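You operate a simulated robot arm through the tools that you are given. There is no shell and no other tool.

The job below is to be done with a simulated robot arm. You get a single attempt, and the scene is never put back.

JOB
Put things in order on the long table. At the end: the small bottle with a red cap (marked "SHAMPOO") stands on top of the blue ice pack; the teal snack tube (marked "CRISPS") stands where the brown polish tin stood; the orange snack box (marked "COOKIES") is on the silver steel drip tray; the brown polish tin stands where the small bottle with a red cap stood; whatever was shut is shut again. Leave all else as you found it, and nothing knocked over.

The check looks at the end state, three seconds after you hand in, the way a careful person would. Anything else that was tipped, shoved, dropped, spilled or broken makes it a failure. A push-on lid holds only when it is set on centred and level and pressed home; a screw cap is set on level and turned clockwise until tight.

ROBOT AND FRAMES
A 7-joint arm with a two-finger gripper, fixed in place. Base frame: the origin is on the floor under the middle of its stand, x ahead of it, y to its left, z up; the work surface is at about z = 0.76. Readings come in m, degrees, newtons and seconds.
With the tool pointing down near the work surface it reaches from about 0.34 to 0.72 m from the base axis. Its first joint turns from -66.0 to 66.0 degrees. Payload 2.45 kg.
Tool frame: the origin (TCP) lies between the finger pads and is the grasp point; the fingertips stand 0.026 m ahead of it; z points along the fingers, y is the line along which they close. The gripper opens to 0.096 m; its body begins 0.069 m behind the TCP.
Orientation is told as [roll, pitch, yaw] about the base's x, y, z axes, in that order, counted from this pose: with the fingers straight down and closing along the base's y, the tool's x points along the base's -x, its y along +y and its z along -z.

CONTROLS
- The arm moves only by the tool step_arm. Its argument "deltas" is a list of rows, each a list of 2 entries, a list of its own where there are three numbers: the shift along the tool's x, y, z in m, then the turn, a rotation vector about the tool's x, y, z in degrees. In form: [[[tx, ty, tz], [wx, wy, wz]], ...]. A call has 1 to 20 rows; each row is the pose to reach, as a shift and turn from the pose commanded when the call began, along the tool's axes at that moment. "jaw" is the finger opening in m, from 0 to 0.096, set as the call begins (left out, the last holds). Rows are played at 5 a second. More than 0.05 m and 8.6 degrees between two rows, or a gripper value outside its range, and nothing of the call is played. A pose out of reach is approached as far as the arm can. The call stops where the force on the tool passes 40 N (or 10 N more than at its start, if that is more) or the arm is blocked; 0.2 s more then pass. Each finger travels about 0.05 m/s and halts on what it meets, pressing with about 30 N; the grip force reading is that of the motor and also rises with nothing between the fingers. The clock runs only during rows and for 0.2 s after the last one: add rows that repeat a pose to give the fingers time. It gives the time, the measured TCP pose, the force on the tool (base axes), the opening and the grip force at its end, in the units of the frame above (readings bear some noise), with the torque about the TCP (base axes, N m) and any sound that the robot's microphone picked up.
- Cameras (640 x 400 px; columns grow to the right, rows downward): "scene" is fixed at [0.1714, -0.4117, 1.4056]; the picture's right is [0.64, -0.77, 0.00], its down [-0.59, -0.49, -0.64] and it looks along [0.49, 0.41, -0.77] (base axes); focal length 350 px, centre (320, 200). "wrist" rides on the gripper at [0.082, 0.003, -0.098] in the tool frame; the picture's right is [-0.04, 1.00, 0.00], its down [-0.73, -0.03, -0.68] and it looks along [-0.68, -0.03, 0.73] (tool axes); focal length 256 px, centre (320, 200). There is no depth. A picture from a camera that has moved, and an enlarged one, comes with that camera's place and axes in the base frame and with its lens.
- snapshot(camera): a new picture of that camera. No time passes.
- enlarge(camera, box): a new picture of the part [left, top, right, bottom] of that camera's present view, enlarged. No time passes.
- close_job(): hands the job in; it is judged then, once.

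Nothing tells you positions but the pictures and the camera data. Unless the task says otherwise, let go and move clear before handing in.

The tools are called after ">>>" as name(argument=value, ...) on one line, values as JSON. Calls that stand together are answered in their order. step_arm: Moves the arm, as the interface text tells. Its arguments: {"type":"object","properties":{"deltas":{"type":"array","items":{"type":"array"}},"jaw":{"type":"number"}},"required":["deltas"]} The other tools are called the same way: snapshot (camera) takes a picture; enlarge (camera, box) takes an enlarged picture of a part of a camera's view; close_job () hands the job in.

At the start:

```text
time: 0.0
ee_pos: [0.3673, -0.0422, 1.088]
tool_rot: [0.0, -0.1, 0.0]
wrist_force: [0.5, 0.3, -0.7]
ft_torque: [-0.01, 0.03, -0.03]
opening: 0.0959
finger_force: 0.1
```

scene: 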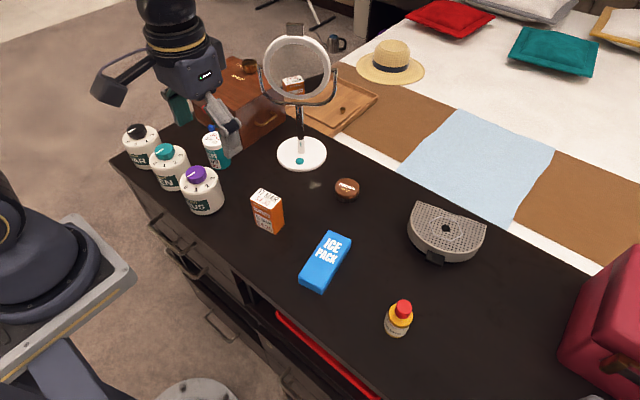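
wrist: 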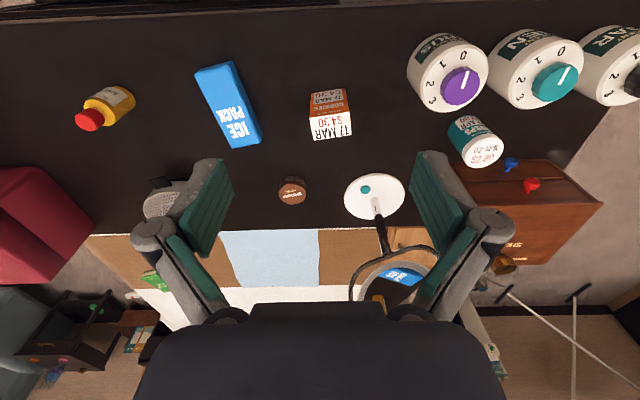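

I see the long dark table with the timers, teal tube, cookie box, ice pack, polish tin, drip tray and the shampoo bottle. I'll look closer before moving.

>>> enlarge(camera="scene", box=[100, 100, 340, 250])

>>> enlarge(camera="scene", box=[240, 160, 520, 345])

>>> enlarge(camera="wrist", box=[60, 20, 380, 220])

>>> enlarge(camera="wrist", box=[320, 20, 640, 220])

```text
2.67 times, centred on (220, 175) of scene
camera zoom: at [0.1714, -0.4117, 1.4056], right [0.64, -0.77, 0.0], down [-0.59, -0.49, -0.64], along [0.49, 0.41, -0.77], focal length 933 px, centre (587, 267)
```

zoom: 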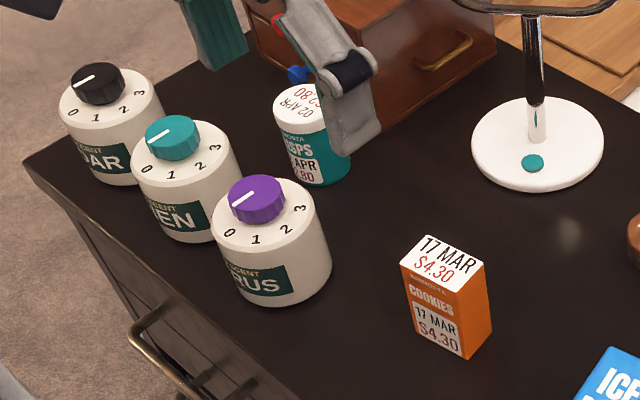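

```text
2.16 times, centred on (380, 252) of scene
camera zoom: at [0.1714, -0.4117, 1.4056], right [0.64, -0.77, 0.0], down [-0.59, -0.49, -0.64], along [0.49, 0.41, -0.77], focal length 756 px, centre (190, 86)
```

zoom: 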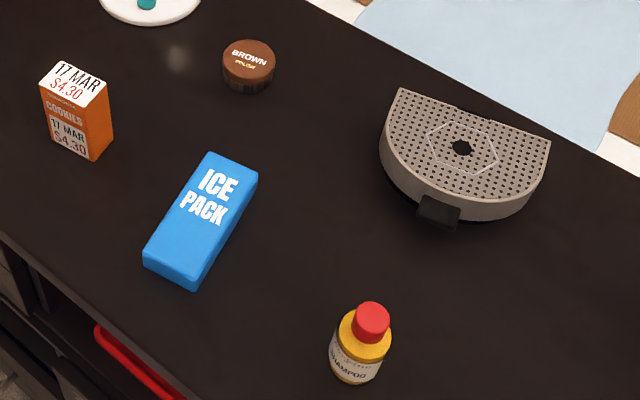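

```text
2.00 times, centred on (220, 120) of wrist
camera zoom: at [0.2865, -0.0379, 1.1855], right [0.04, 1.0, 0.0], down [0.73, -0.03, 0.68], along [0.68, -0.03, -0.73], focal length 512 px, centre (520, 360)
```

zoom: 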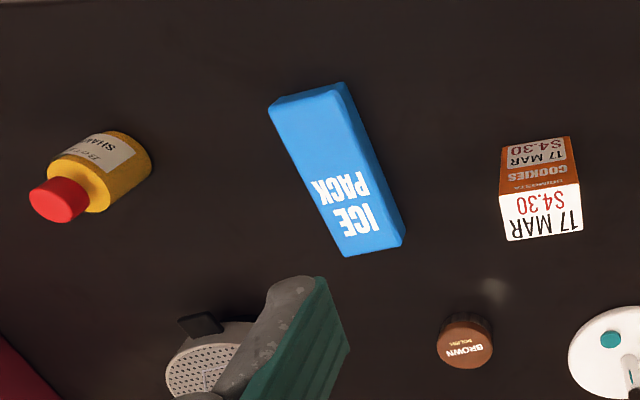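

```text
2.00 times, centred on (480, 120) of wrist
camera zoom: at [0.2865, -0.0379, 1.1855], right [0.04, 1.0, 0.0], down [0.73, -0.03, 0.68], along [0.68, -0.03, -0.73], focal length 512 px, centre (0, 360)
```

zoom: 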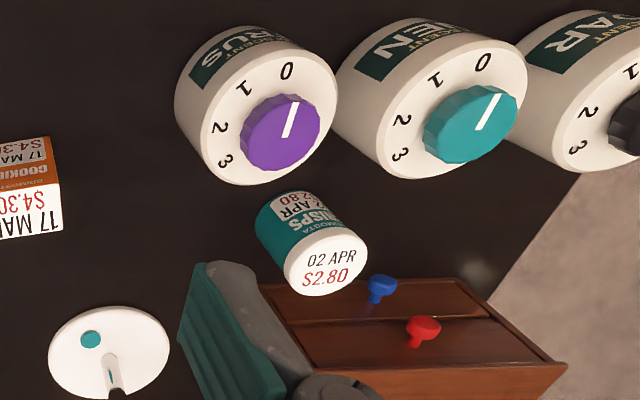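

The bottle is near (0.44, -0.37), the tin near (0.63, -0.11), the tube near (0.51, 0.22), and the tray near (0.67, -0.34), at the edge of reach. I'll move the wrist camera high over the right side to measure the tray, bottle and ice pack better.

>>> step_arm(deltas=[[[0, -0.045, 0], [0, 0, 0]], [[0, -0.09, 0], [0, 0, 0]], [[0, -0.135, 0], [0, 0, 0]], [[0, -0.18, 0], [0, 0, 0]], [[0, -0.225, 0], [0, 0, 0]], [[0, -0.26, 0], [0, 0, 0]], [[0, -0.26, 0], [0, 0, 0]]])

>>> snapshot(camera="wrist")

>>> snapshot(camera="scene")

```text
time: 1.6
ee_pos: [0.3682, -0.3025, 1.0892]
tool_rot: [0.1, -0.1, 0.0]
wrist_force: [0.0, -0.1, 0.6]
ft_torque: [0.0, -0.01, 0.01]
opening: 0.0962
finger_force: 0.1
```

```text
taken
camera wrist: at [0.2875, -0.2983, 1.1863], right [0.04, 1.0, 0.0], down [0.73, -0.03, 0.68], along [0.68, -0.03, -0.73], focal length 256 px, centre (320, 200)
```

wrist: 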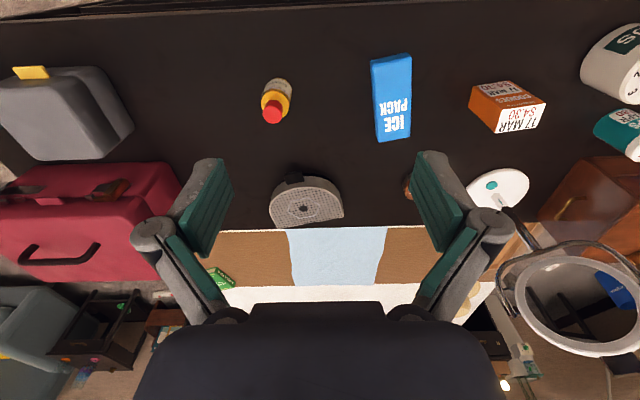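

```text
taken
```

scene: 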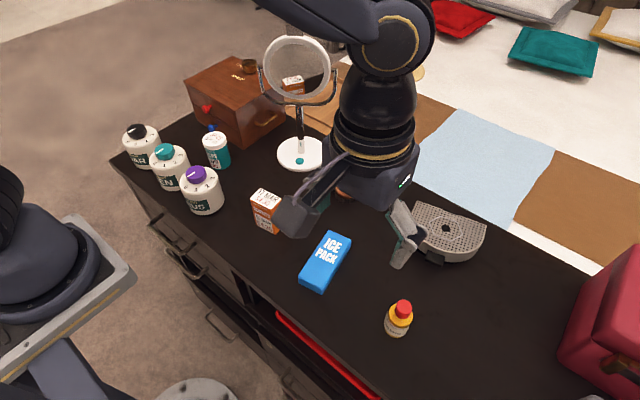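

>>> enlarge(camera="wrist", box=[230, 40, 430, 240])

>>> enlarge(camera="scene", box=[100, 50, 340, 200])

```text
2.00 times, centred on (330, 140) of wrist
camera zoom: at [0.2875, -0.2983, 1.1863], right [0.04, 1.0, 0.0], down [0.73, -0.03, 0.68], along [0.68, -0.03, -0.73], focal length 512 px, centre (300, 320)
```

zoom: 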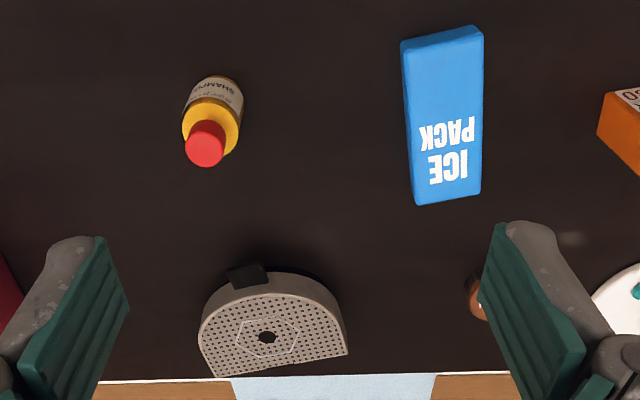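

```text
2.67 times, centred on (220, 125) of scene
camera zoom: at [0.1713, -0.4117, 1.4056], right [0.64, -0.77, 0.0], down [-0.59, -0.49, -0.64], along [0.49, 0.41, -0.77], focal length 933 px, centre (587, 400)
```

zoom: 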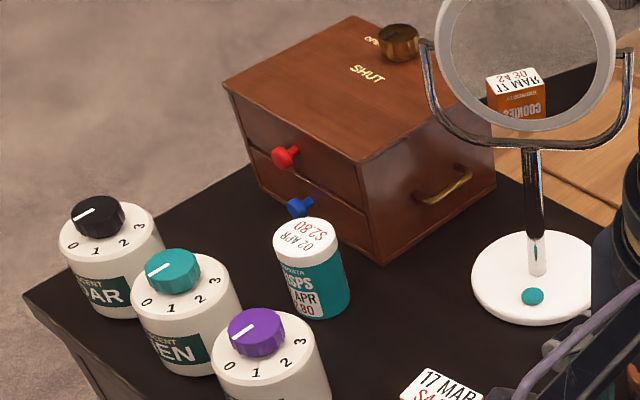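

>>> enlarge(camera="wrist", box=[340, 40, 440, 150])

>>> enlarge(camera="wrist", box=[255, 160, 355, 240])

>>> enlarge(camera="scene", box=[240, 180, 420, 345])

>>> enlarge(camera="wrist", box=[250, 60, 310, 140])

```text
3.64 times, centred on (390, 95) of wrist
camera zoom: at [0.2875, -0.2983, 1.1863], right [0.04, 1.0, 0.0], down [0.73, -0.03, 0.68], along [0.68, -0.03, -0.73], focal length 931 px, centre (66, 582)
```

zoom: 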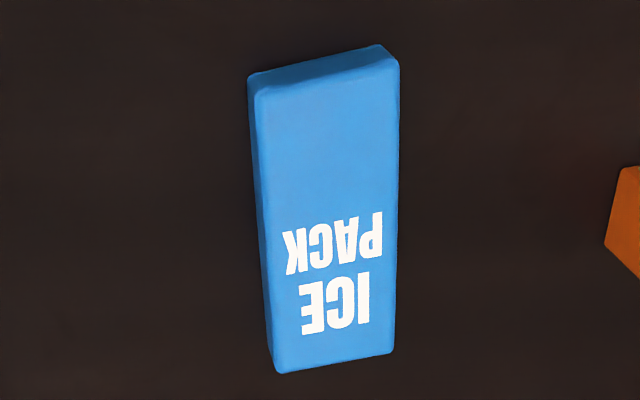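

```text
5.00 times, centred on (305, 200) of wrist
camera zoom: at [0.2875, -0.2983, 1.1863], right [0.04, 1.0, 0.0], down [0.73, -0.03, 0.68], along [0.68, -0.03, -0.73], focal length 1280 px, centre (395, 200)
```

zoom: 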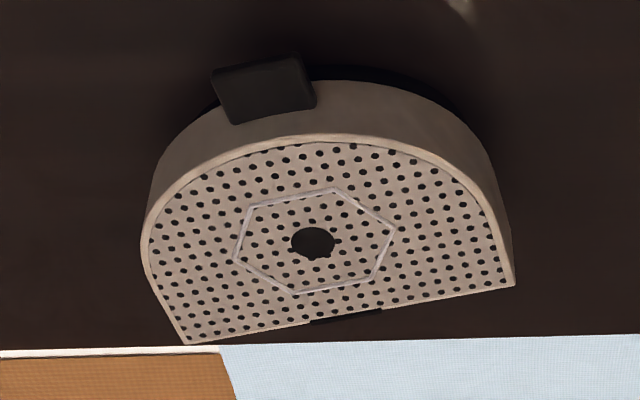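

```text
2.42 times, centred on (330, 262) of scene
camera zoom: at [0.1713, -0.4117, 1.4056], right [0.64, -0.77, 0.0], down [-0.59, -0.49, -0.64], along [0.49, 0.41, -0.77], focal length 848 px, centre (296, 48)
```

zoom: 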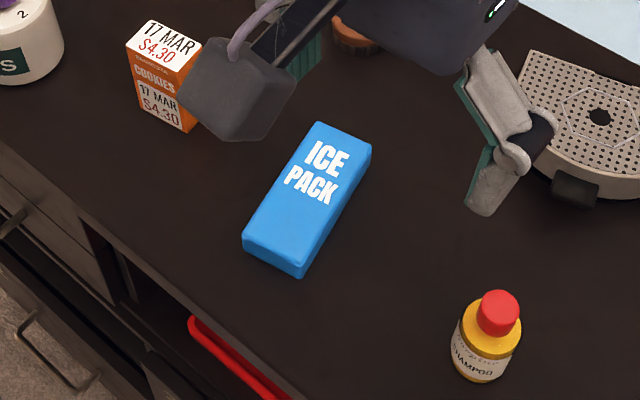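

```text
5.00 times, centred on (280, 100) of wrist
camera zoom: at [0.2875, -0.2983, 1.1863], right [0.04, 1.0, 0.0], down [0.73, -0.03, 0.68], along [0.68, -0.03, -0.73], focal length 1280 px, centre (520, 700)
```

zoom: 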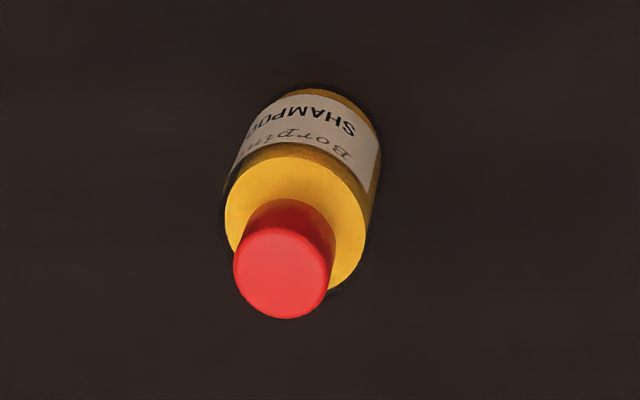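

The pictures agree: bottle base at about (0.438, -0.372), ice pack centred at about (0.457, -0.188) and turned about 11°, and tray top centre near (0.64, -0.345). Next I go above the bottle and check the alignment with the wrist camera.

>>> step_arm(deltas=[[[-0.02, -0.02, 0.03], [0, 0, 0]], [[-0.04, -0.04, 0.06], [0, 0, 0]], [[-0.06, -0.06, 0.09], [0, 0, 0]], [[-0.07, -0.07, 0.12], [0, 0, 0]], [[-0.07, -0.07, 0.15], [0, 0, 0]], [[-0.07, -0.07, 0.15], [0, 0, 0]], [[-0.07, -0.07, 0.15], [0, 0, 0]]], jaw=0.096)

>>> snapshot(camera="wrist")

>>> snapshot(camera="scene")

```text
time: 3.2
ee_pos: [0.437, -0.3696, 0.9374]
tool_rot: [0.0, 0.0, 0.0]
wrist_force: [-0.2, -0.9, 0.1]
ft_torque: [-0.02, 0.04, -0.03]
opening: 0.096
finger_force: 0.1
```

```text
taken
camera wrist: at [0.3569, -0.3666, 1.0354], right [0.04, 1.0, 0.0], down [0.73, -0.03, 0.68], along [0.68, -0.03, -0.73], focal length 256 px, centre (320, 200)
```

wrist: 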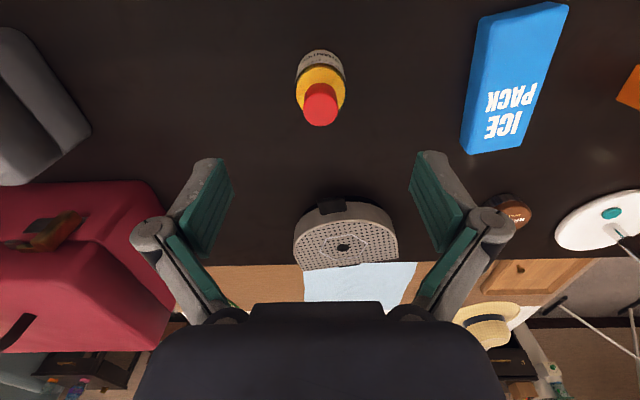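

```text
taken
```

scene: 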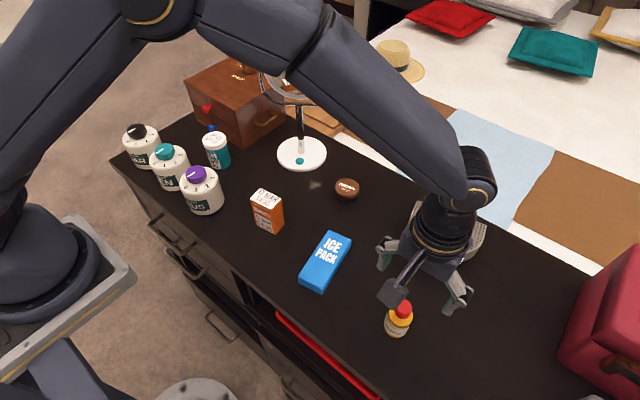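

The bottle lies on the tool axis to within about 1 mm. I'll go down around its body and close.

>>> step_arm(deltas=[[[-0.001, 0, 0.03], [0, 0, 0]], [[-0.001, 0, 0.06], [0, 0, 0]], [[-0.001, 0, 0.09], [0, 0, 0]], [[-0.001, 0, 0.115], [0, 0, 0]], [[-0.001, 0, 0.13], [0, 0, 0]], [[-0.001, 0, 0.141], [0, 0, 0]], [[-0.001, 0, 0.141], [0, 0, 0]]], jaw=0.096)

>>> snapshot(camera="wrist")

>>> snapshot(camera="scene")

```text
time: 4.8
ee_pos: [0.4373, -0.3709, 0.7962]
tool_rot: [0.0, -0.1, 0.0]
wrist_force: [-0.2, -0.6, 0.0]
ft_torque: [0.04, -0.01, -0.02]
opening: 0.096
finger_force: 0.0
```

```text
taken
camera wrist: at [0.3575, -0.3673, 0.8946], right [0.04, 1.0, 0.0], down [0.73, -0.03, 0.68], along [0.68, -0.03, -0.73], focal length 256 px, centre (320, 200)
```

wrist: 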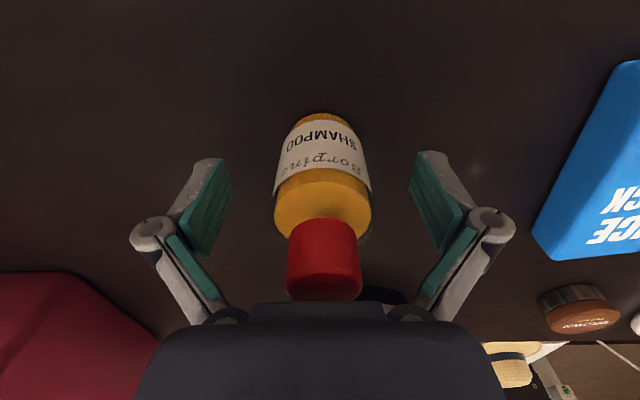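

```text
taken
```

scene: 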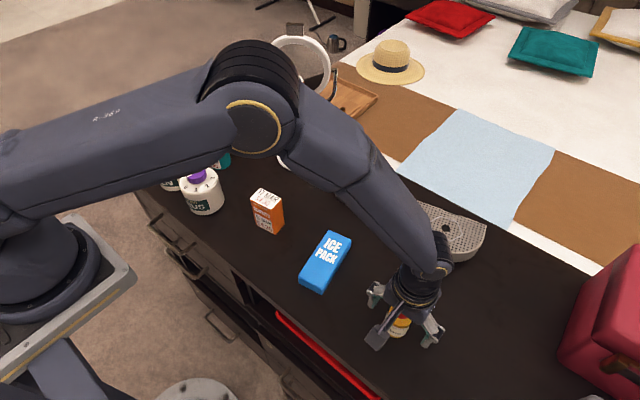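

The fingers straddle the bottle's body, so I close on it.

>>> step_arm(deltas=[[[0, 0, 0], [0, 0, 0]], [[0, 0, 0], [0, 0, 0]], [[0, 0, 0], [0, 0, 0]], [[0, 0, 0], [0, 0, 0]], [[0, 0, 0], [0, 0, 0]], [[0, 0, 0], [0, 0, 0]]], jaw=0.03)

>>> snapshot(camera="wrist")

```text
time: 6.2
ee_pos: [0.4376, -0.3715, 0.7972]
tool_rot: [0.0, 0.0, 0.0]
wrist_force: [0.5, 0.1, 2.0]
ft_torque: [0.07, 0.06, 0.0]
opening: 0.0428
finger_force: 29.8
```

```text
taken
camera wrist: at [0.3575, -0.3673, 0.895], right [0.04, 1.0, 0.0], down [0.73, -0.03, 0.68], along [0.68, -0.03, -0.73], focal length 256 px, centre (320, 200)
```

wrist: 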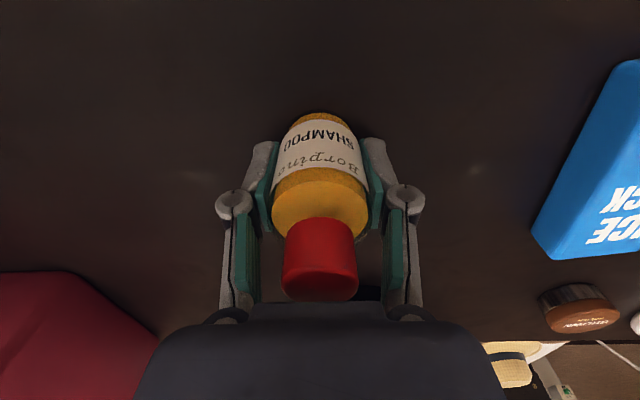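

Gripped at 0.043 m, so the spot to remember is (0.438, -0.371). I lift slowly and check the hold.

>>> step_arm(deltas=[[[0, 0, -0.005], [0, 0, 0]], [[0, 0, -0.02], [0, 0, 0]], [[0, 0, -0.045], [0, 0, 0]], [[0, 0, -0.07], [0, 0, 0]], [[0, 0, -0.095], [0, 0, 0]], [[0, 0, -0.12], [0, 0, 0]], [[0, 0, -0.12], [0, 0, 0]]])

>>> snapshot(camera="wrist")

>>> snapshot(camera="scene")

```text
time: 7.8
ee_pos: [0.4384, -0.3724, 0.917]
tool_rot: [0.0, 0.1, -0.1]
wrist_force: [0.4, 0.0, -1.7]
ft_torque: [-0.01, -0.02, 0.01]
opening: 0.043
finger_force: 29.7
```

```text
taken
camera wrist: at [0.3576, -0.3681, 1.0148], right [0.04, 1.0, 0.0], down [0.73, -0.03, 0.68], along [0.68, -0.03, -0.73], focal length 256 px, centre (320, 200)
```

wrist: 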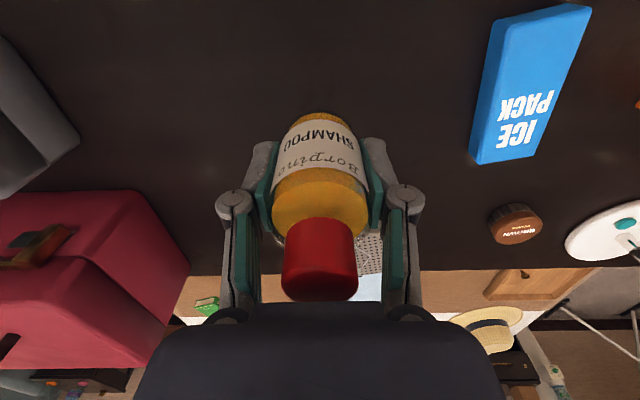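

```text
taken
```

scene: 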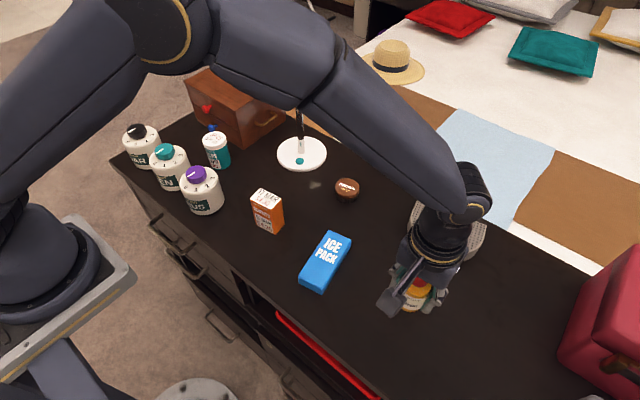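

The bottle hangs straight in the grip. I'll carry it over the ice pack.

>>> step_arm(deltas=[[[-0.003, 0.02, 0], [0, 0, 0]], [[-0.006, 0.05, 0], [0, 0, 0]], [[-0.009, 0.08, 0], [0, 0, 0]], [[-0.012, 0.11, 0], [0, 0, 0]], [[-0.015, 0.14, 0], [0, 0, 0]], [[-0.018, 0.17, 0], [0, 0, 0]], [[-0.019, 0.1835, 0], [0, 0, 0]], [[-0.019, 0.1835, 0], [0, 0, 0]], [[-0.019, 0.1835, 0], [0, 0, 0]]])

>>> snapshot(camera="wrist")

>>> snapshot(camera="scene")

```text
time: 9.8
ee_pos: [0.4567, -0.1887, 0.9193]
tool_rot: [0.0, -0.1, 0.0]
wrist_force: [0.0, -0.4, -1.0]
ft_torque: [-0.03, -0.04, 0.0]
opening: 0.0429
finger_force: 29.7
```

```text
taken
camera wrist: at [0.3764, -0.1847, 1.0152], right [0.04, 1.0, 0.0], down [0.73, -0.03, 0.68], along [0.68, -0.03, -0.73], focal length 256 px, centre (320, 200)
```

wrist: 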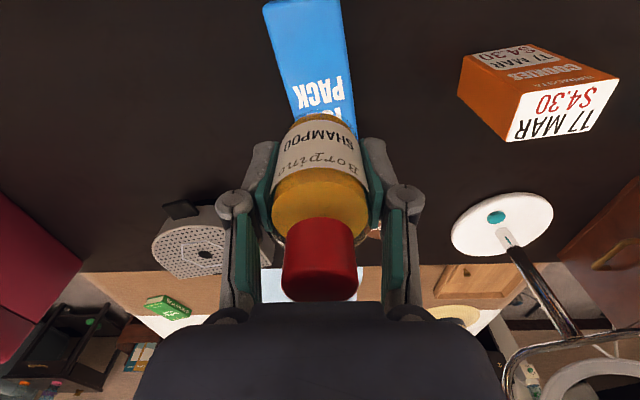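

```text
taken
```

scene: 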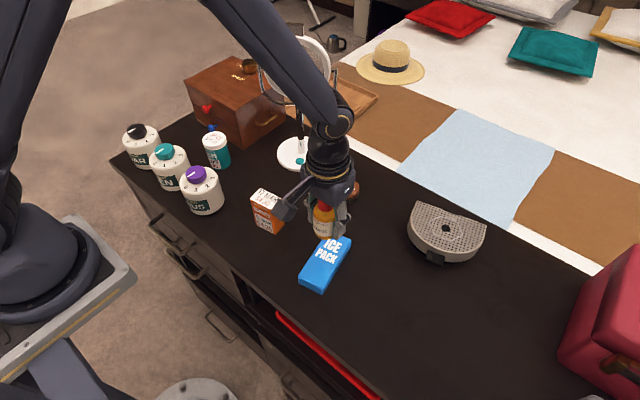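

The bottle is centred over the ice pack. I'll lower most of the way, then approach contact in small steps.

>>> step_arm(deltas=[[[0, 0, 0.02], [0, 0, 0]], [[0, 0, 0.04], [0, 0, 0]], [[0, 0, 0.06], [0, 0, 0]], [[0, 0, 0.075], [0, 0, 0]], [[0, 0, 0.075], [0, 0, 0]], [[0, 0, 0.075], [0, 0, 0]]])

>>> enlarge(camera="scene", box=[260, 180, 400, 300])

>>> snapshot(camera="wrist")

```text
time: 11.2
ee_pos: [0.4577, -0.1889, 0.8422]
tool_rot: [0.0, 0.0, 0.0]
wrist_force: [0.3, -0.6, -0.9]
ft_torque: [-0.01, 0.02, 0.04]
opening: 0.0428
finger_force: 30.0
```

```text
3.33 times, centred on (330, 240) of scene
camera zoom: at [0.1714, -0.4117, 1.4056], right [0.64, -0.77, 0.0], down [-0.59, -0.49, -0.64], along [0.49, 0.41, -0.77], focal length 1166 px, centre (287, 67)
```

zoom: 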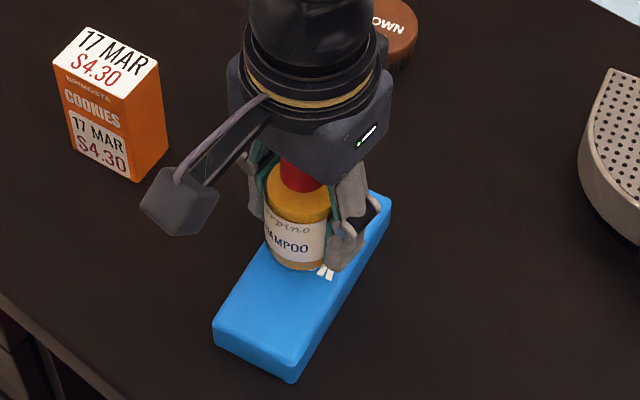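

```text
taken
camera wrist: at [0.3765, -0.1843, 0.94], right [0.04, 1.0, 0.0], down [0.73, -0.03, 0.68], along [0.68, -0.03, -0.73], focal length 256 px, centre (320, 200)
```

wrist: 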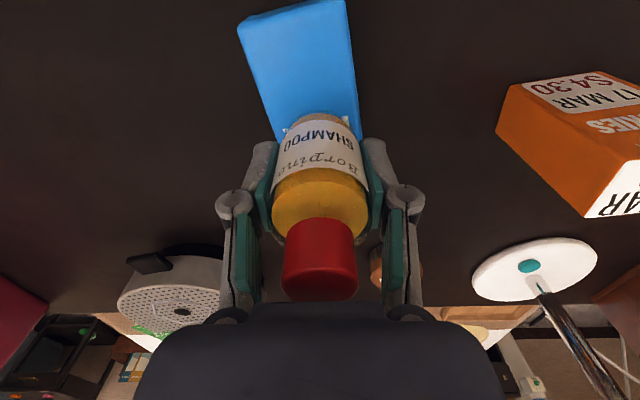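

>>> step_arm(deltas=[[[0, 0, 0.004], [0, 0, 0]], [[0, 0, 0.008], [0, 0, 0]], [[0, 0, 0.01], [0, 0, 0]], [[0, 0, 0.01], [0, 0, 0]]])

>>> enlarge(camera="scene", box=[280, 200, 380, 300])

```text
time: 12.2
ee_pos: [0.4559, -0.1891, 0.832]
tool_rot: [0.0, -0.1, 0.0]
wrist_force: [-0.3, -0.2, -1.3]
ft_torque: [0.0, -0.01, 0.02]
opening: 0.0429
finger_force: 30.0
```

```text
4.00 times, centred on (330, 250) of scene
camera zoom: at [0.1714, -0.4117, 1.4056], right [0.64, -0.77, 0.0], down [-0.59, -0.49, -0.64], along [0.49, 0.41, -0.77], focal length 1399 px, centre (280, 0)
```

zoom: 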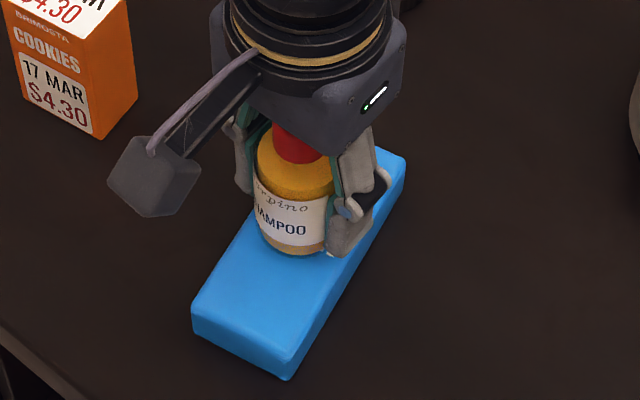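

>>> step_arm(deltas=[[[0, 0, 0.002], [0, 0, 0]], [[0, 0, 0.004], [0, 0, 0]], [[0, 0, 0.004], [0, 0, 0]]])

```text
time: 13.0
ee_pos: [0.4572, -0.1882, 0.8279]
tool_rot: [-0.1, 0.0, 0.0]
wrist_force: [-0.3, 0.1, -0.8]
ft_torque: [0.01, 0.02, -0.04]
opening: 0.0428
finger_force: 30.0
```

No contact yet, so I continue down in 2 mm steps.

>>> step_arm(deltas=[[[0, 0, 0.002], [0, 0, 0]], [[0, 0, 0.002], [0, 0, 0]]])

```text
time: 13.6
ee_pos: [0.4572, -0.188, 0.8267]
tool_rot: [0.0, -0.1, 0.1]
wrist_force: [-5.5, 2.8, 25.9]
ft_torque: [0.1, 0.19, 0.03]
opening: 0.043
finger_force: 29.6
```

Contact at about TCP z = 0.827. I ease back slightly to take off the pressing force.

>>> step_arm(deltas=[[[0, 0, -0.001], [0, 0, 0]], [[0, 0, -0.001], [0, 0, 0]]])

```text
time: 14.2
ee_pos: [0.4582, -0.189, 0.8278]
tool_rot: [0.0, -0.1, -0.1]
wrist_force: [-2.4, 1.4, 16.7]
ft_torque: [0.03, 0.01, -0.02]
opening: 0.0427
finger_force: 29.8
```

>>> step_arm(deltas=[[[0, 0, -0.0012], [0, 0, 0]], [[0, 0, -0.0012], [0, 0, 0]]])

>>> enlarge(camera="scene", box=[280, 200, 380, 300])

>>> snapshot(camera="wrist")

```text
time: 14.8
ee_pos: [0.4557, -0.188, 0.8283]
tool_rot: [-0.1, 0.1, 0.1]
wrist_force: [0.2, 0.0, -1.2]
ft_torque: [-0.02, -0.01, 0.02]
opening: 0.043
finger_force: 29.7
```

```text
4.00 times, centred on (330, 250) of scene
camera zoom: at [0.1714, -0.4117, 1.4056], right [0.64, -0.77, 0.0], down [-0.59, -0.49, -0.64], along [0.49, 0.41, -0.77], focal length 1399 px, centre (280, 0)
```

zoom: 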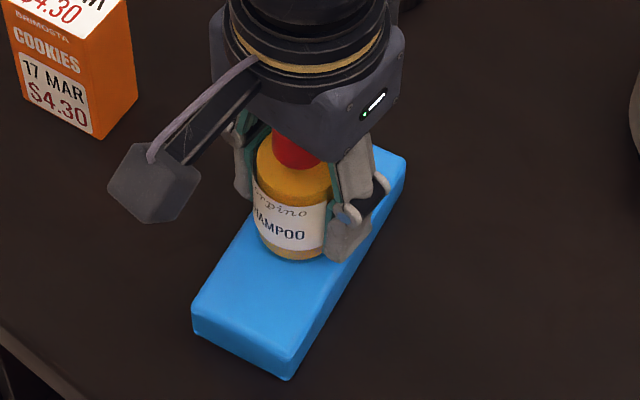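

```text
taken
camera wrist: at [0.3762, -0.1844, 0.9254], right [0.04, 1.0, 0.0], down [0.73, -0.03, 0.68], along [0.68, -0.03, -0.73], focal length 256 px, centre (320, 200)
```

wrist: 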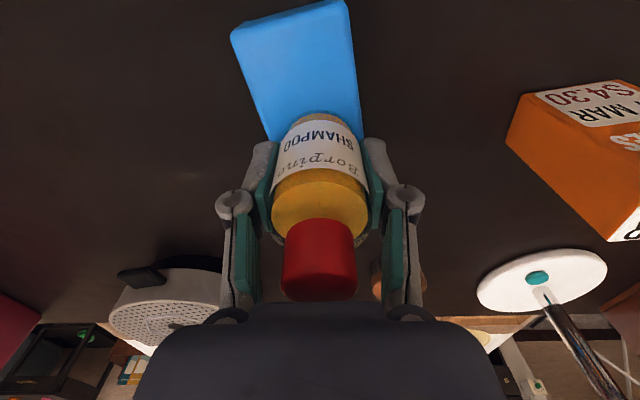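

The bottle is barely off the pack surface and level, so I release it there.

>>> step_arm(deltas=[[[0, 0, 0], [0, 0, 0]], [[0, 0, 0], [0, 0, 0]], [[0, 0, 0], [0, 0, 0]], [[0, 0, 0], [0, 0, 0]]], jaw=0.085)

>>> snapshot(camera="wrist")

>>> enlarge(camera="scene", box=[280, 200, 380, 300])

```text
time: 15.8
ee_pos: [0.457, -0.1884, 0.8279]
tool_rot: [-0.1, -0.1, 0.0]
wrist_force: [0.5, -0.1, -0.3]
ft_torque: [0.0, -0.01, -0.01]
opening: 0.0848
finger_force: 0.1
```

```text
taken
camera wrist: at [0.3765, -0.1845, 0.9257], right [0.04, 1.0, 0.0], down [0.73, -0.03, 0.68], along [0.68, -0.03, -0.73], focal length 256 px, centre (320, 200)
```

wrist: 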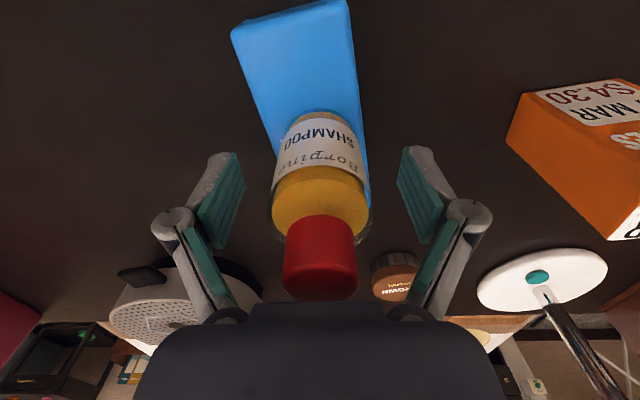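

```text
4.00 times, centred on (330, 250) of scene
camera zoom: at [0.1714, -0.4117, 1.4056], right [0.64, -0.77, 0.0], down [-0.59, -0.49, -0.64], along [0.49, 0.41, -0.77], focal length 1399 px, centre (280, 0)
```

zoom: 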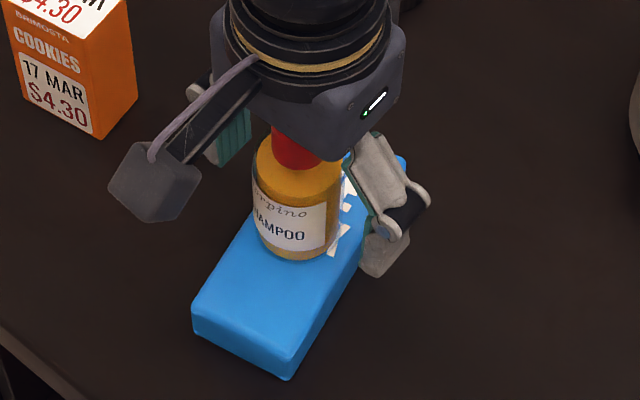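

The bottle stands on the pack. I raise straight up clear of it.

>>> step_arm(deltas=[[[0, 0, -0.02], [0, 0, 0]], [[0, 0, -0.05], [0, 0, 0]], [[0, 0, -0.09], [0, 0, 0]], [[0, 0, -0.13], [0, 0, 0]], [[0, 0, -0.17], [0, 0, 0]], [[0, 0, -0.17], [0, 0, 0]]], jaw=0.096)

>>> snapshot(camera="wrist")

>>> snapshot(camera="scene")

```text
time: 17.2
ee_pos: [0.4568, -0.1878, 0.9985]
tool_rot: [-0.1, 0.0, 0.2]
wrist_force: [-0.1, 0.6, -0.1]
ft_torque: [0.03, -0.01, -0.01]
opening: 0.0961
finger_force: 0.0
```

```text
taken
camera wrist: at [0.3755, -0.1846, 1.0967], right [0.04, 1.0, 0.0], down [0.73, -0.03, 0.68], along [0.68, -0.03, -0.73], focal length 256 px, centre (320, 200)
```

wrist: 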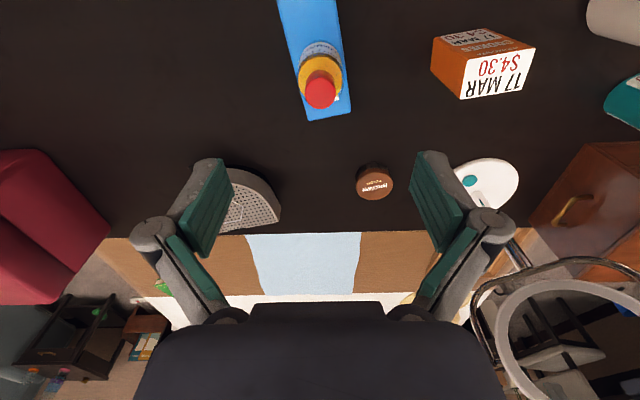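

```text
taken
```

scene: 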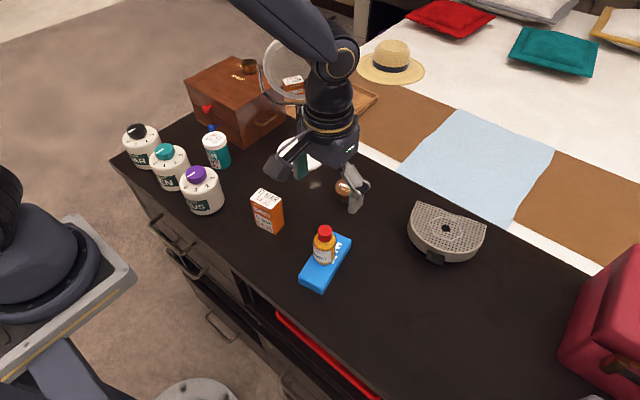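

The bottle stands well. Now I measure the tin, mirror and tray from here.

>>> enlarge(camera="wrist", box=[335, 140, 415, 220])

>>> enlarge(camera="scene", box=[255, 20, 375, 210])

>>> enlarge(camera="scene", box=[390, 190, 510, 280])

```text
5.00 times, centred on (375, 180) of wrist
camera zoom: at [0.3755, -0.1846, 1.0967], right [0.04, 1.0, 0.0], down [0.73, -0.03, 0.68], along [0.68, -0.03, -0.73], focal length 1280 px, centre (45, 300)
```

zoom: 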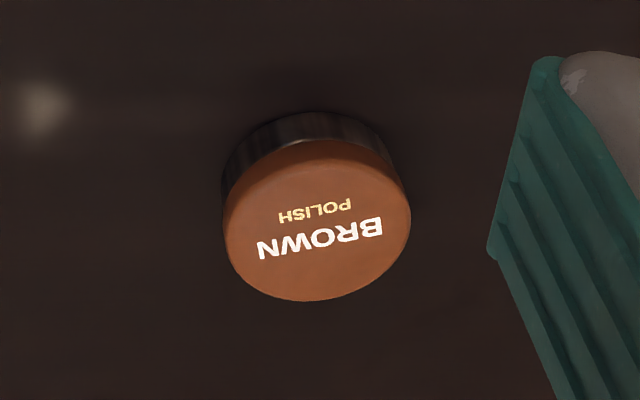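

```text
2.11 times, centred on (315, 115) of scene
camera zoom: at [0.1714, -0.4117, 1.4056], right [0.64, -0.77, 0.0], down [-0.59, -0.49, -0.64], along [0.49, 0.41, -0.77], focal length 736 px, centre (330, 379)
```

zoom: 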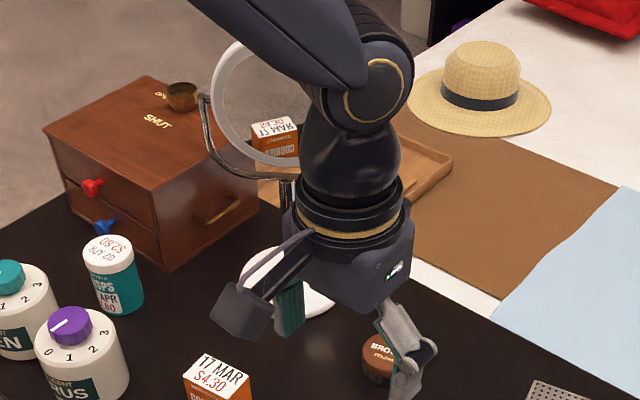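

```text
4.44 times, centred on (450, 235) of scene
camera zoom: at [0.1714, -0.4117, 1.4056], right [0.64, -0.77, 0.0], down [-0.59, -0.49, -0.64], along [0.49, 0.41, -0.77], focal length 1555 px, centre (-258, 44)
```

zoom: 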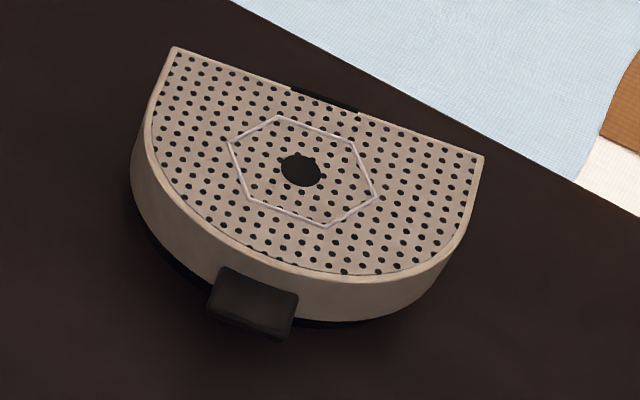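

The tin measures about 0.058 m across, at (0.632, -0.110). I'll move above it, staying on the side away from the mirror.

>>> step_arm(deltas=[[[-0.03, 0.013, 0], [0, 0, 0]], [[-0.06, 0.026, 0.005], [0, 0, 0]], [[-0.09, 0.039, 0.015], [0, 0, 0]], [[-0.12, 0.052, 0.03], [0, 0, 0]], [[-0.15, 0.065, 0.05], [0, 0, 0]], [[-0.1755, 0.078, 0.07], [0, 0, 0]], [[-0.1755, 0.078, 0.07], [0, 0, 0]], [[-0.1755, 0.078, 0.07], [0, 0, 0]]], jaw=0.096)

>>> snapshot(camera="wrist")

>>> snapshot(camera="scene")

>>> enlarge(camera="wrist", box=[270, 30, 370, 130])

```text
time: 19.0
ee_pos: [0.6328, -0.1104, 0.9289]
tool_rot: [0.0, -0.1, 0.1]
wrist_force: [-1.0, 0.1, -0.2]
ft_torque: [-0.02, 0.03, 0.01]
opening: 0.096
finger_force: 0.1
```

```text
taken
camera wrist: at [0.552, -0.1066, 1.0261], right [0.04, 1.0, 0.0], down [0.73, -0.03, 0.68], along [0.68, -0.03, -0.73], focal length 256 px, centre (320, 200)
```

wrist: 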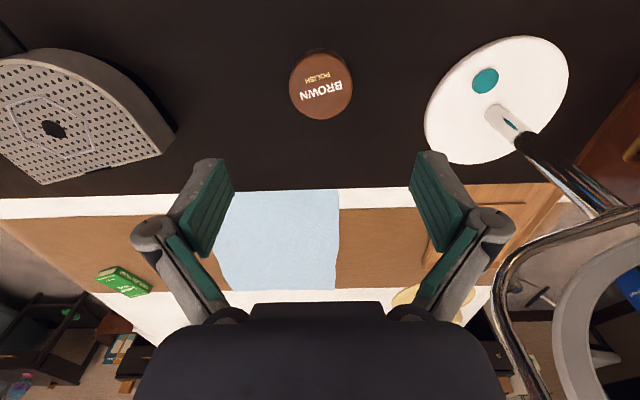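

```text
taken
```

scene: 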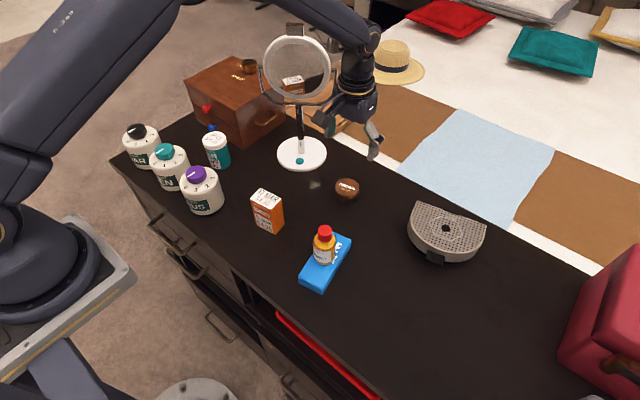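

```text
4.00 times, centred on (320, 80) of wrist
camera zoom: at [0.552, -0.1066, 1.0261], right [0.04, 1.0, 0.0], down [0.73, -0.03, 0.68], along [0.68, -0.03, -0.73], focal length 1024 px, centre (320, 680)
```

zoom: 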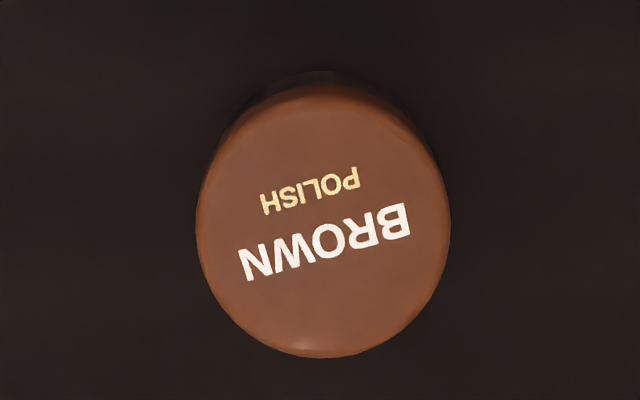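

>>> enlarge(camera="scene", box=[320, 165, 370, 215])

>>> enlarge(camera="scene", box=[250, 20, 410, 220])

>>> enlarge(camera="wrist", box=[0, 20, 200, 200])

```text
8.00 times, centred on (345, 190) of scene
camera zoom: at [0.1714, -0.4117, 1.4056], right [0.64, -0.77, 0.0], down [-0.59, -0.49, -0.64], along [0.49, 0.41, -0.77], focal length 2798 px, centre (120, 280)
```

zoom: 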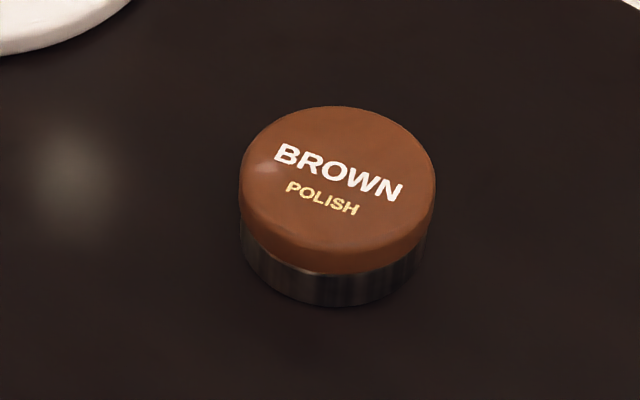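

```text
2.00 times, centred on (330, 120) of scene
camera zoom: at [0.1714, -0.4117, 1.4056], right [0.64, -0.77, 0.0], down [-0.59, -0.49, -0.64], along [0.49, 0.41, -0.77], focal length 700 px, centre (300, 360)
```

zoom: 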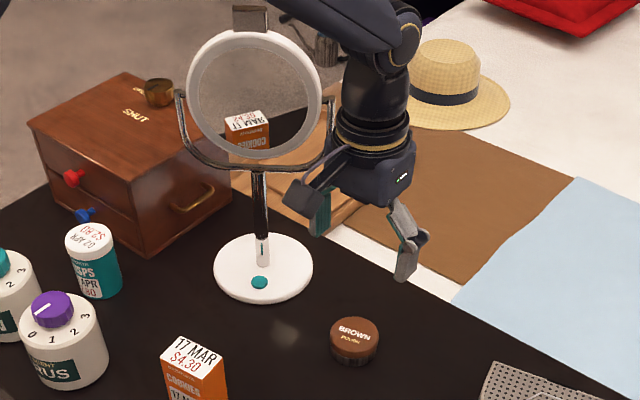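

```text
2.22 times, centred on (100, 110) of wrist
camera zoom: at [0.552, -0.1066, 1.0261], right [0.04, 1.0, 0.0], down [0.73, -0.03, 0.68], along [0.68, -0.03, -0.73], focal length 569 px, centre (809, 400)
```

zoom: 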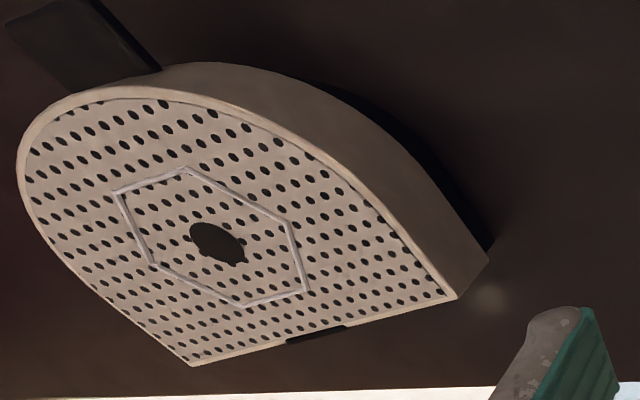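

The tin has a brown push-on lid over a slightly narrower metal body, so I'll lift gently and check that both parts come up together. Descending now with the fingers spanning both lid and body.

>>> step_arm(deltas=[[[-0.0015, 0.0007, 0.03], [0, 0, 0]], [[-0.0015, 0.0007, 0.06], [0, 0, 0]], [[-0.0015, 0.0007, 0.09], [0, 0, 0]], [[-0.0015, 0.0007, 0.11], [0, 0, 0]], [[-0.0015, 0.0007, 0.125], [0, 0, 0]], [[-0.0015, 0.0007, 0.134], [0, 0, 0]], [[-0.0015, 0.0007, 0.1395], [0, 0, 0]], [[-0.0015, 0.0007, 0.1395], [0, 0, 0]]], jaw=0.096)

>>> snapshot(camera="wrist")

>>> snapshot(camera="scene")

```text
time: 20.8
ee_pos: [0.6343, -0.1096, 0.7882]
tool_rot: [0.1, 0.0, 0.0]
wrist_force: [-0.5, -0.1, 0.0]
ft_torque: [0.0, 0.0, 0.03]
opening: 0.0959
finger_force: 0.0
```

```text
taken
camera wrist: at [0.554, -0.1056, 0.8862], right [0.04, 1.0, 0.0], down [0.73, -0.03, 0.68], along [0.68, -0.03, -0.73], focal length 256 px, centre (320, 200)
```

wrist: 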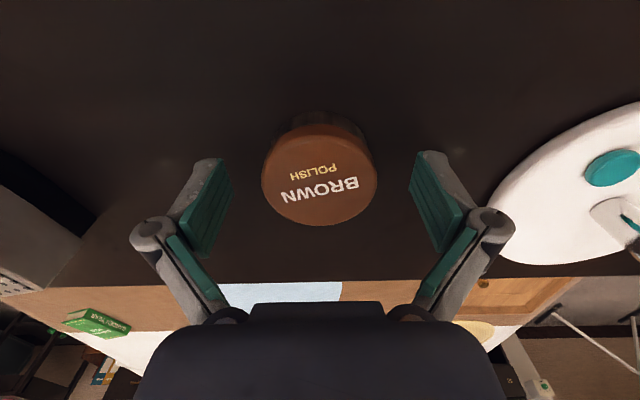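

```text
taken
```

scene: 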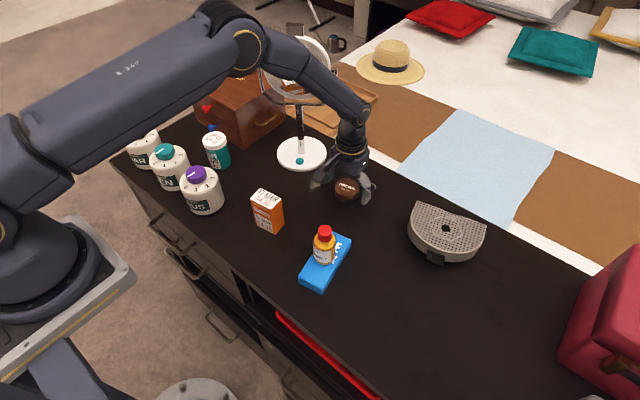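

The tin is centred between the fingers, with no contact. I close on it.

>>> step_arm(deltas=[[[0, 0, 0], [0, 0, 0]], [[0, 0, 0], [0, 0, 0]], [[0, 0, 0], [0, 0, 0]], [[0, 0, 0], [0, 0, 0]], [[0, 0, 0], [0, 0, 0]]], jaw=0.045)

>>> snapshot(camera="wrist")

>>> enlarge(camera="scene", box=[300, 140, 400, 220])

```text
time: 22.0
ee_pos: [0.6359, -0.1094, 0.7883]
tool_rot: [0.0, -0.1, 0.0]
wrist_force: [-0.3, -0.6, 3.5]
ft_torque: [0.07, -0.01, 0.03]
opening: 0.0557
finger_force: 30.1
```

```text
taken
camera wrist: at [0.554, -0.1057, 0.8865], right [0.04, 1.0, 0.0], down [0.73, -0.03, 0.68], along [0.68, -0.03, -0.73], focal length 256 px, centre (320, 200)
```

wrist: 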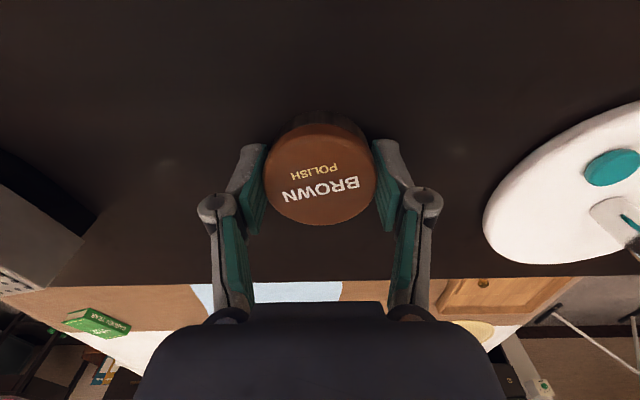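

```text
5.00 times, centred on (350, 180) of scene
camera zoom: at [0.1713, -0.4117, 1.4056], right [0.64, -0.77, 0.0], down [-0.59, -0.49, -0.64], along [0.49, 0.41, -0.77], focal length 1749 px, centre (170, 300)
```

zoom: 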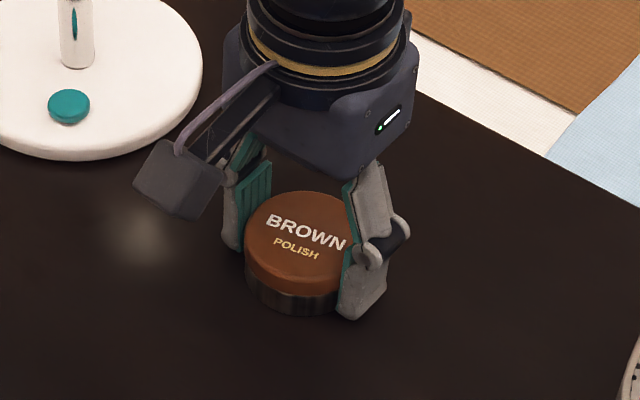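

Gripped at 0.056 m. I lift just 2 cm and look whether the body comes along with the lid.

>>> step_arm(deltas=[[[0, 0, -0.003], [0, 0, 0]], [[0, 0, -0.008], [0, 0, 0]], [[0, 0, -0.014], [0, 0, 0]], [[0, 0, -0.02], [0, 0, 0]], [[0, 0, -0.02], [0, 0, 0]]])

>>> enlarge(camera="scene", box=[300, 140, 400, 220])

>>> snapshot(camera="wrist")

```text
time: 23.2
ee_pos: [0.6331, -0.1103, 0.8081]
tool_rot: [0.0, 0.0, 0.1]
wrist_force: [1.0, 0.1, -0.1]
ft_torque: [0.0, -0.01, -0.02]
opening: 0.0555
finger_force: 30.0
```

```text
5.00 times, centred on (350, 180) of scene
camera zoom: at [0.1714, -0.4117, 1.4056], right [0.64, -0.77, 0.0], down [-0.59, -0.49, -0.64], along [0.49, 0.41, -0.77], focal length 1749 px, centre (170, 300)
```

zoom: 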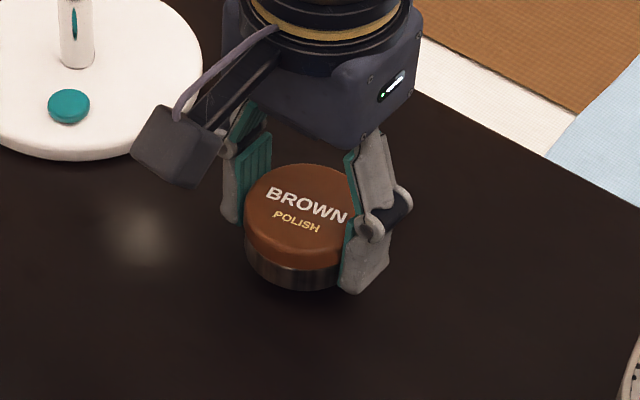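

```text
taken
camera wrist: at [0.5531, -0.1055, 0.906], right [0.04, 1.0, 0.0], down [0.73, -0.03, 0.68], along [0.68, -0.03, -0.73], focal length 256 px, centre (320, 200)
```

wrist: 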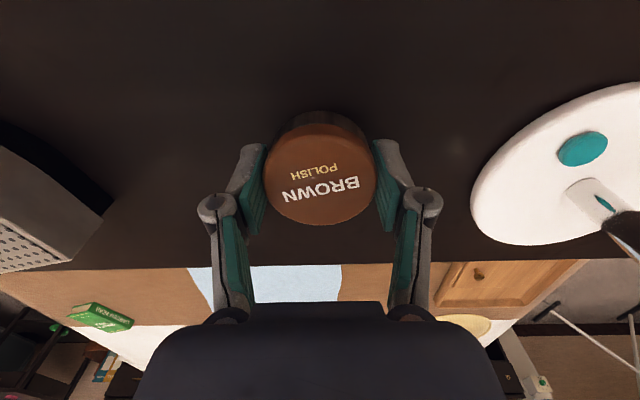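

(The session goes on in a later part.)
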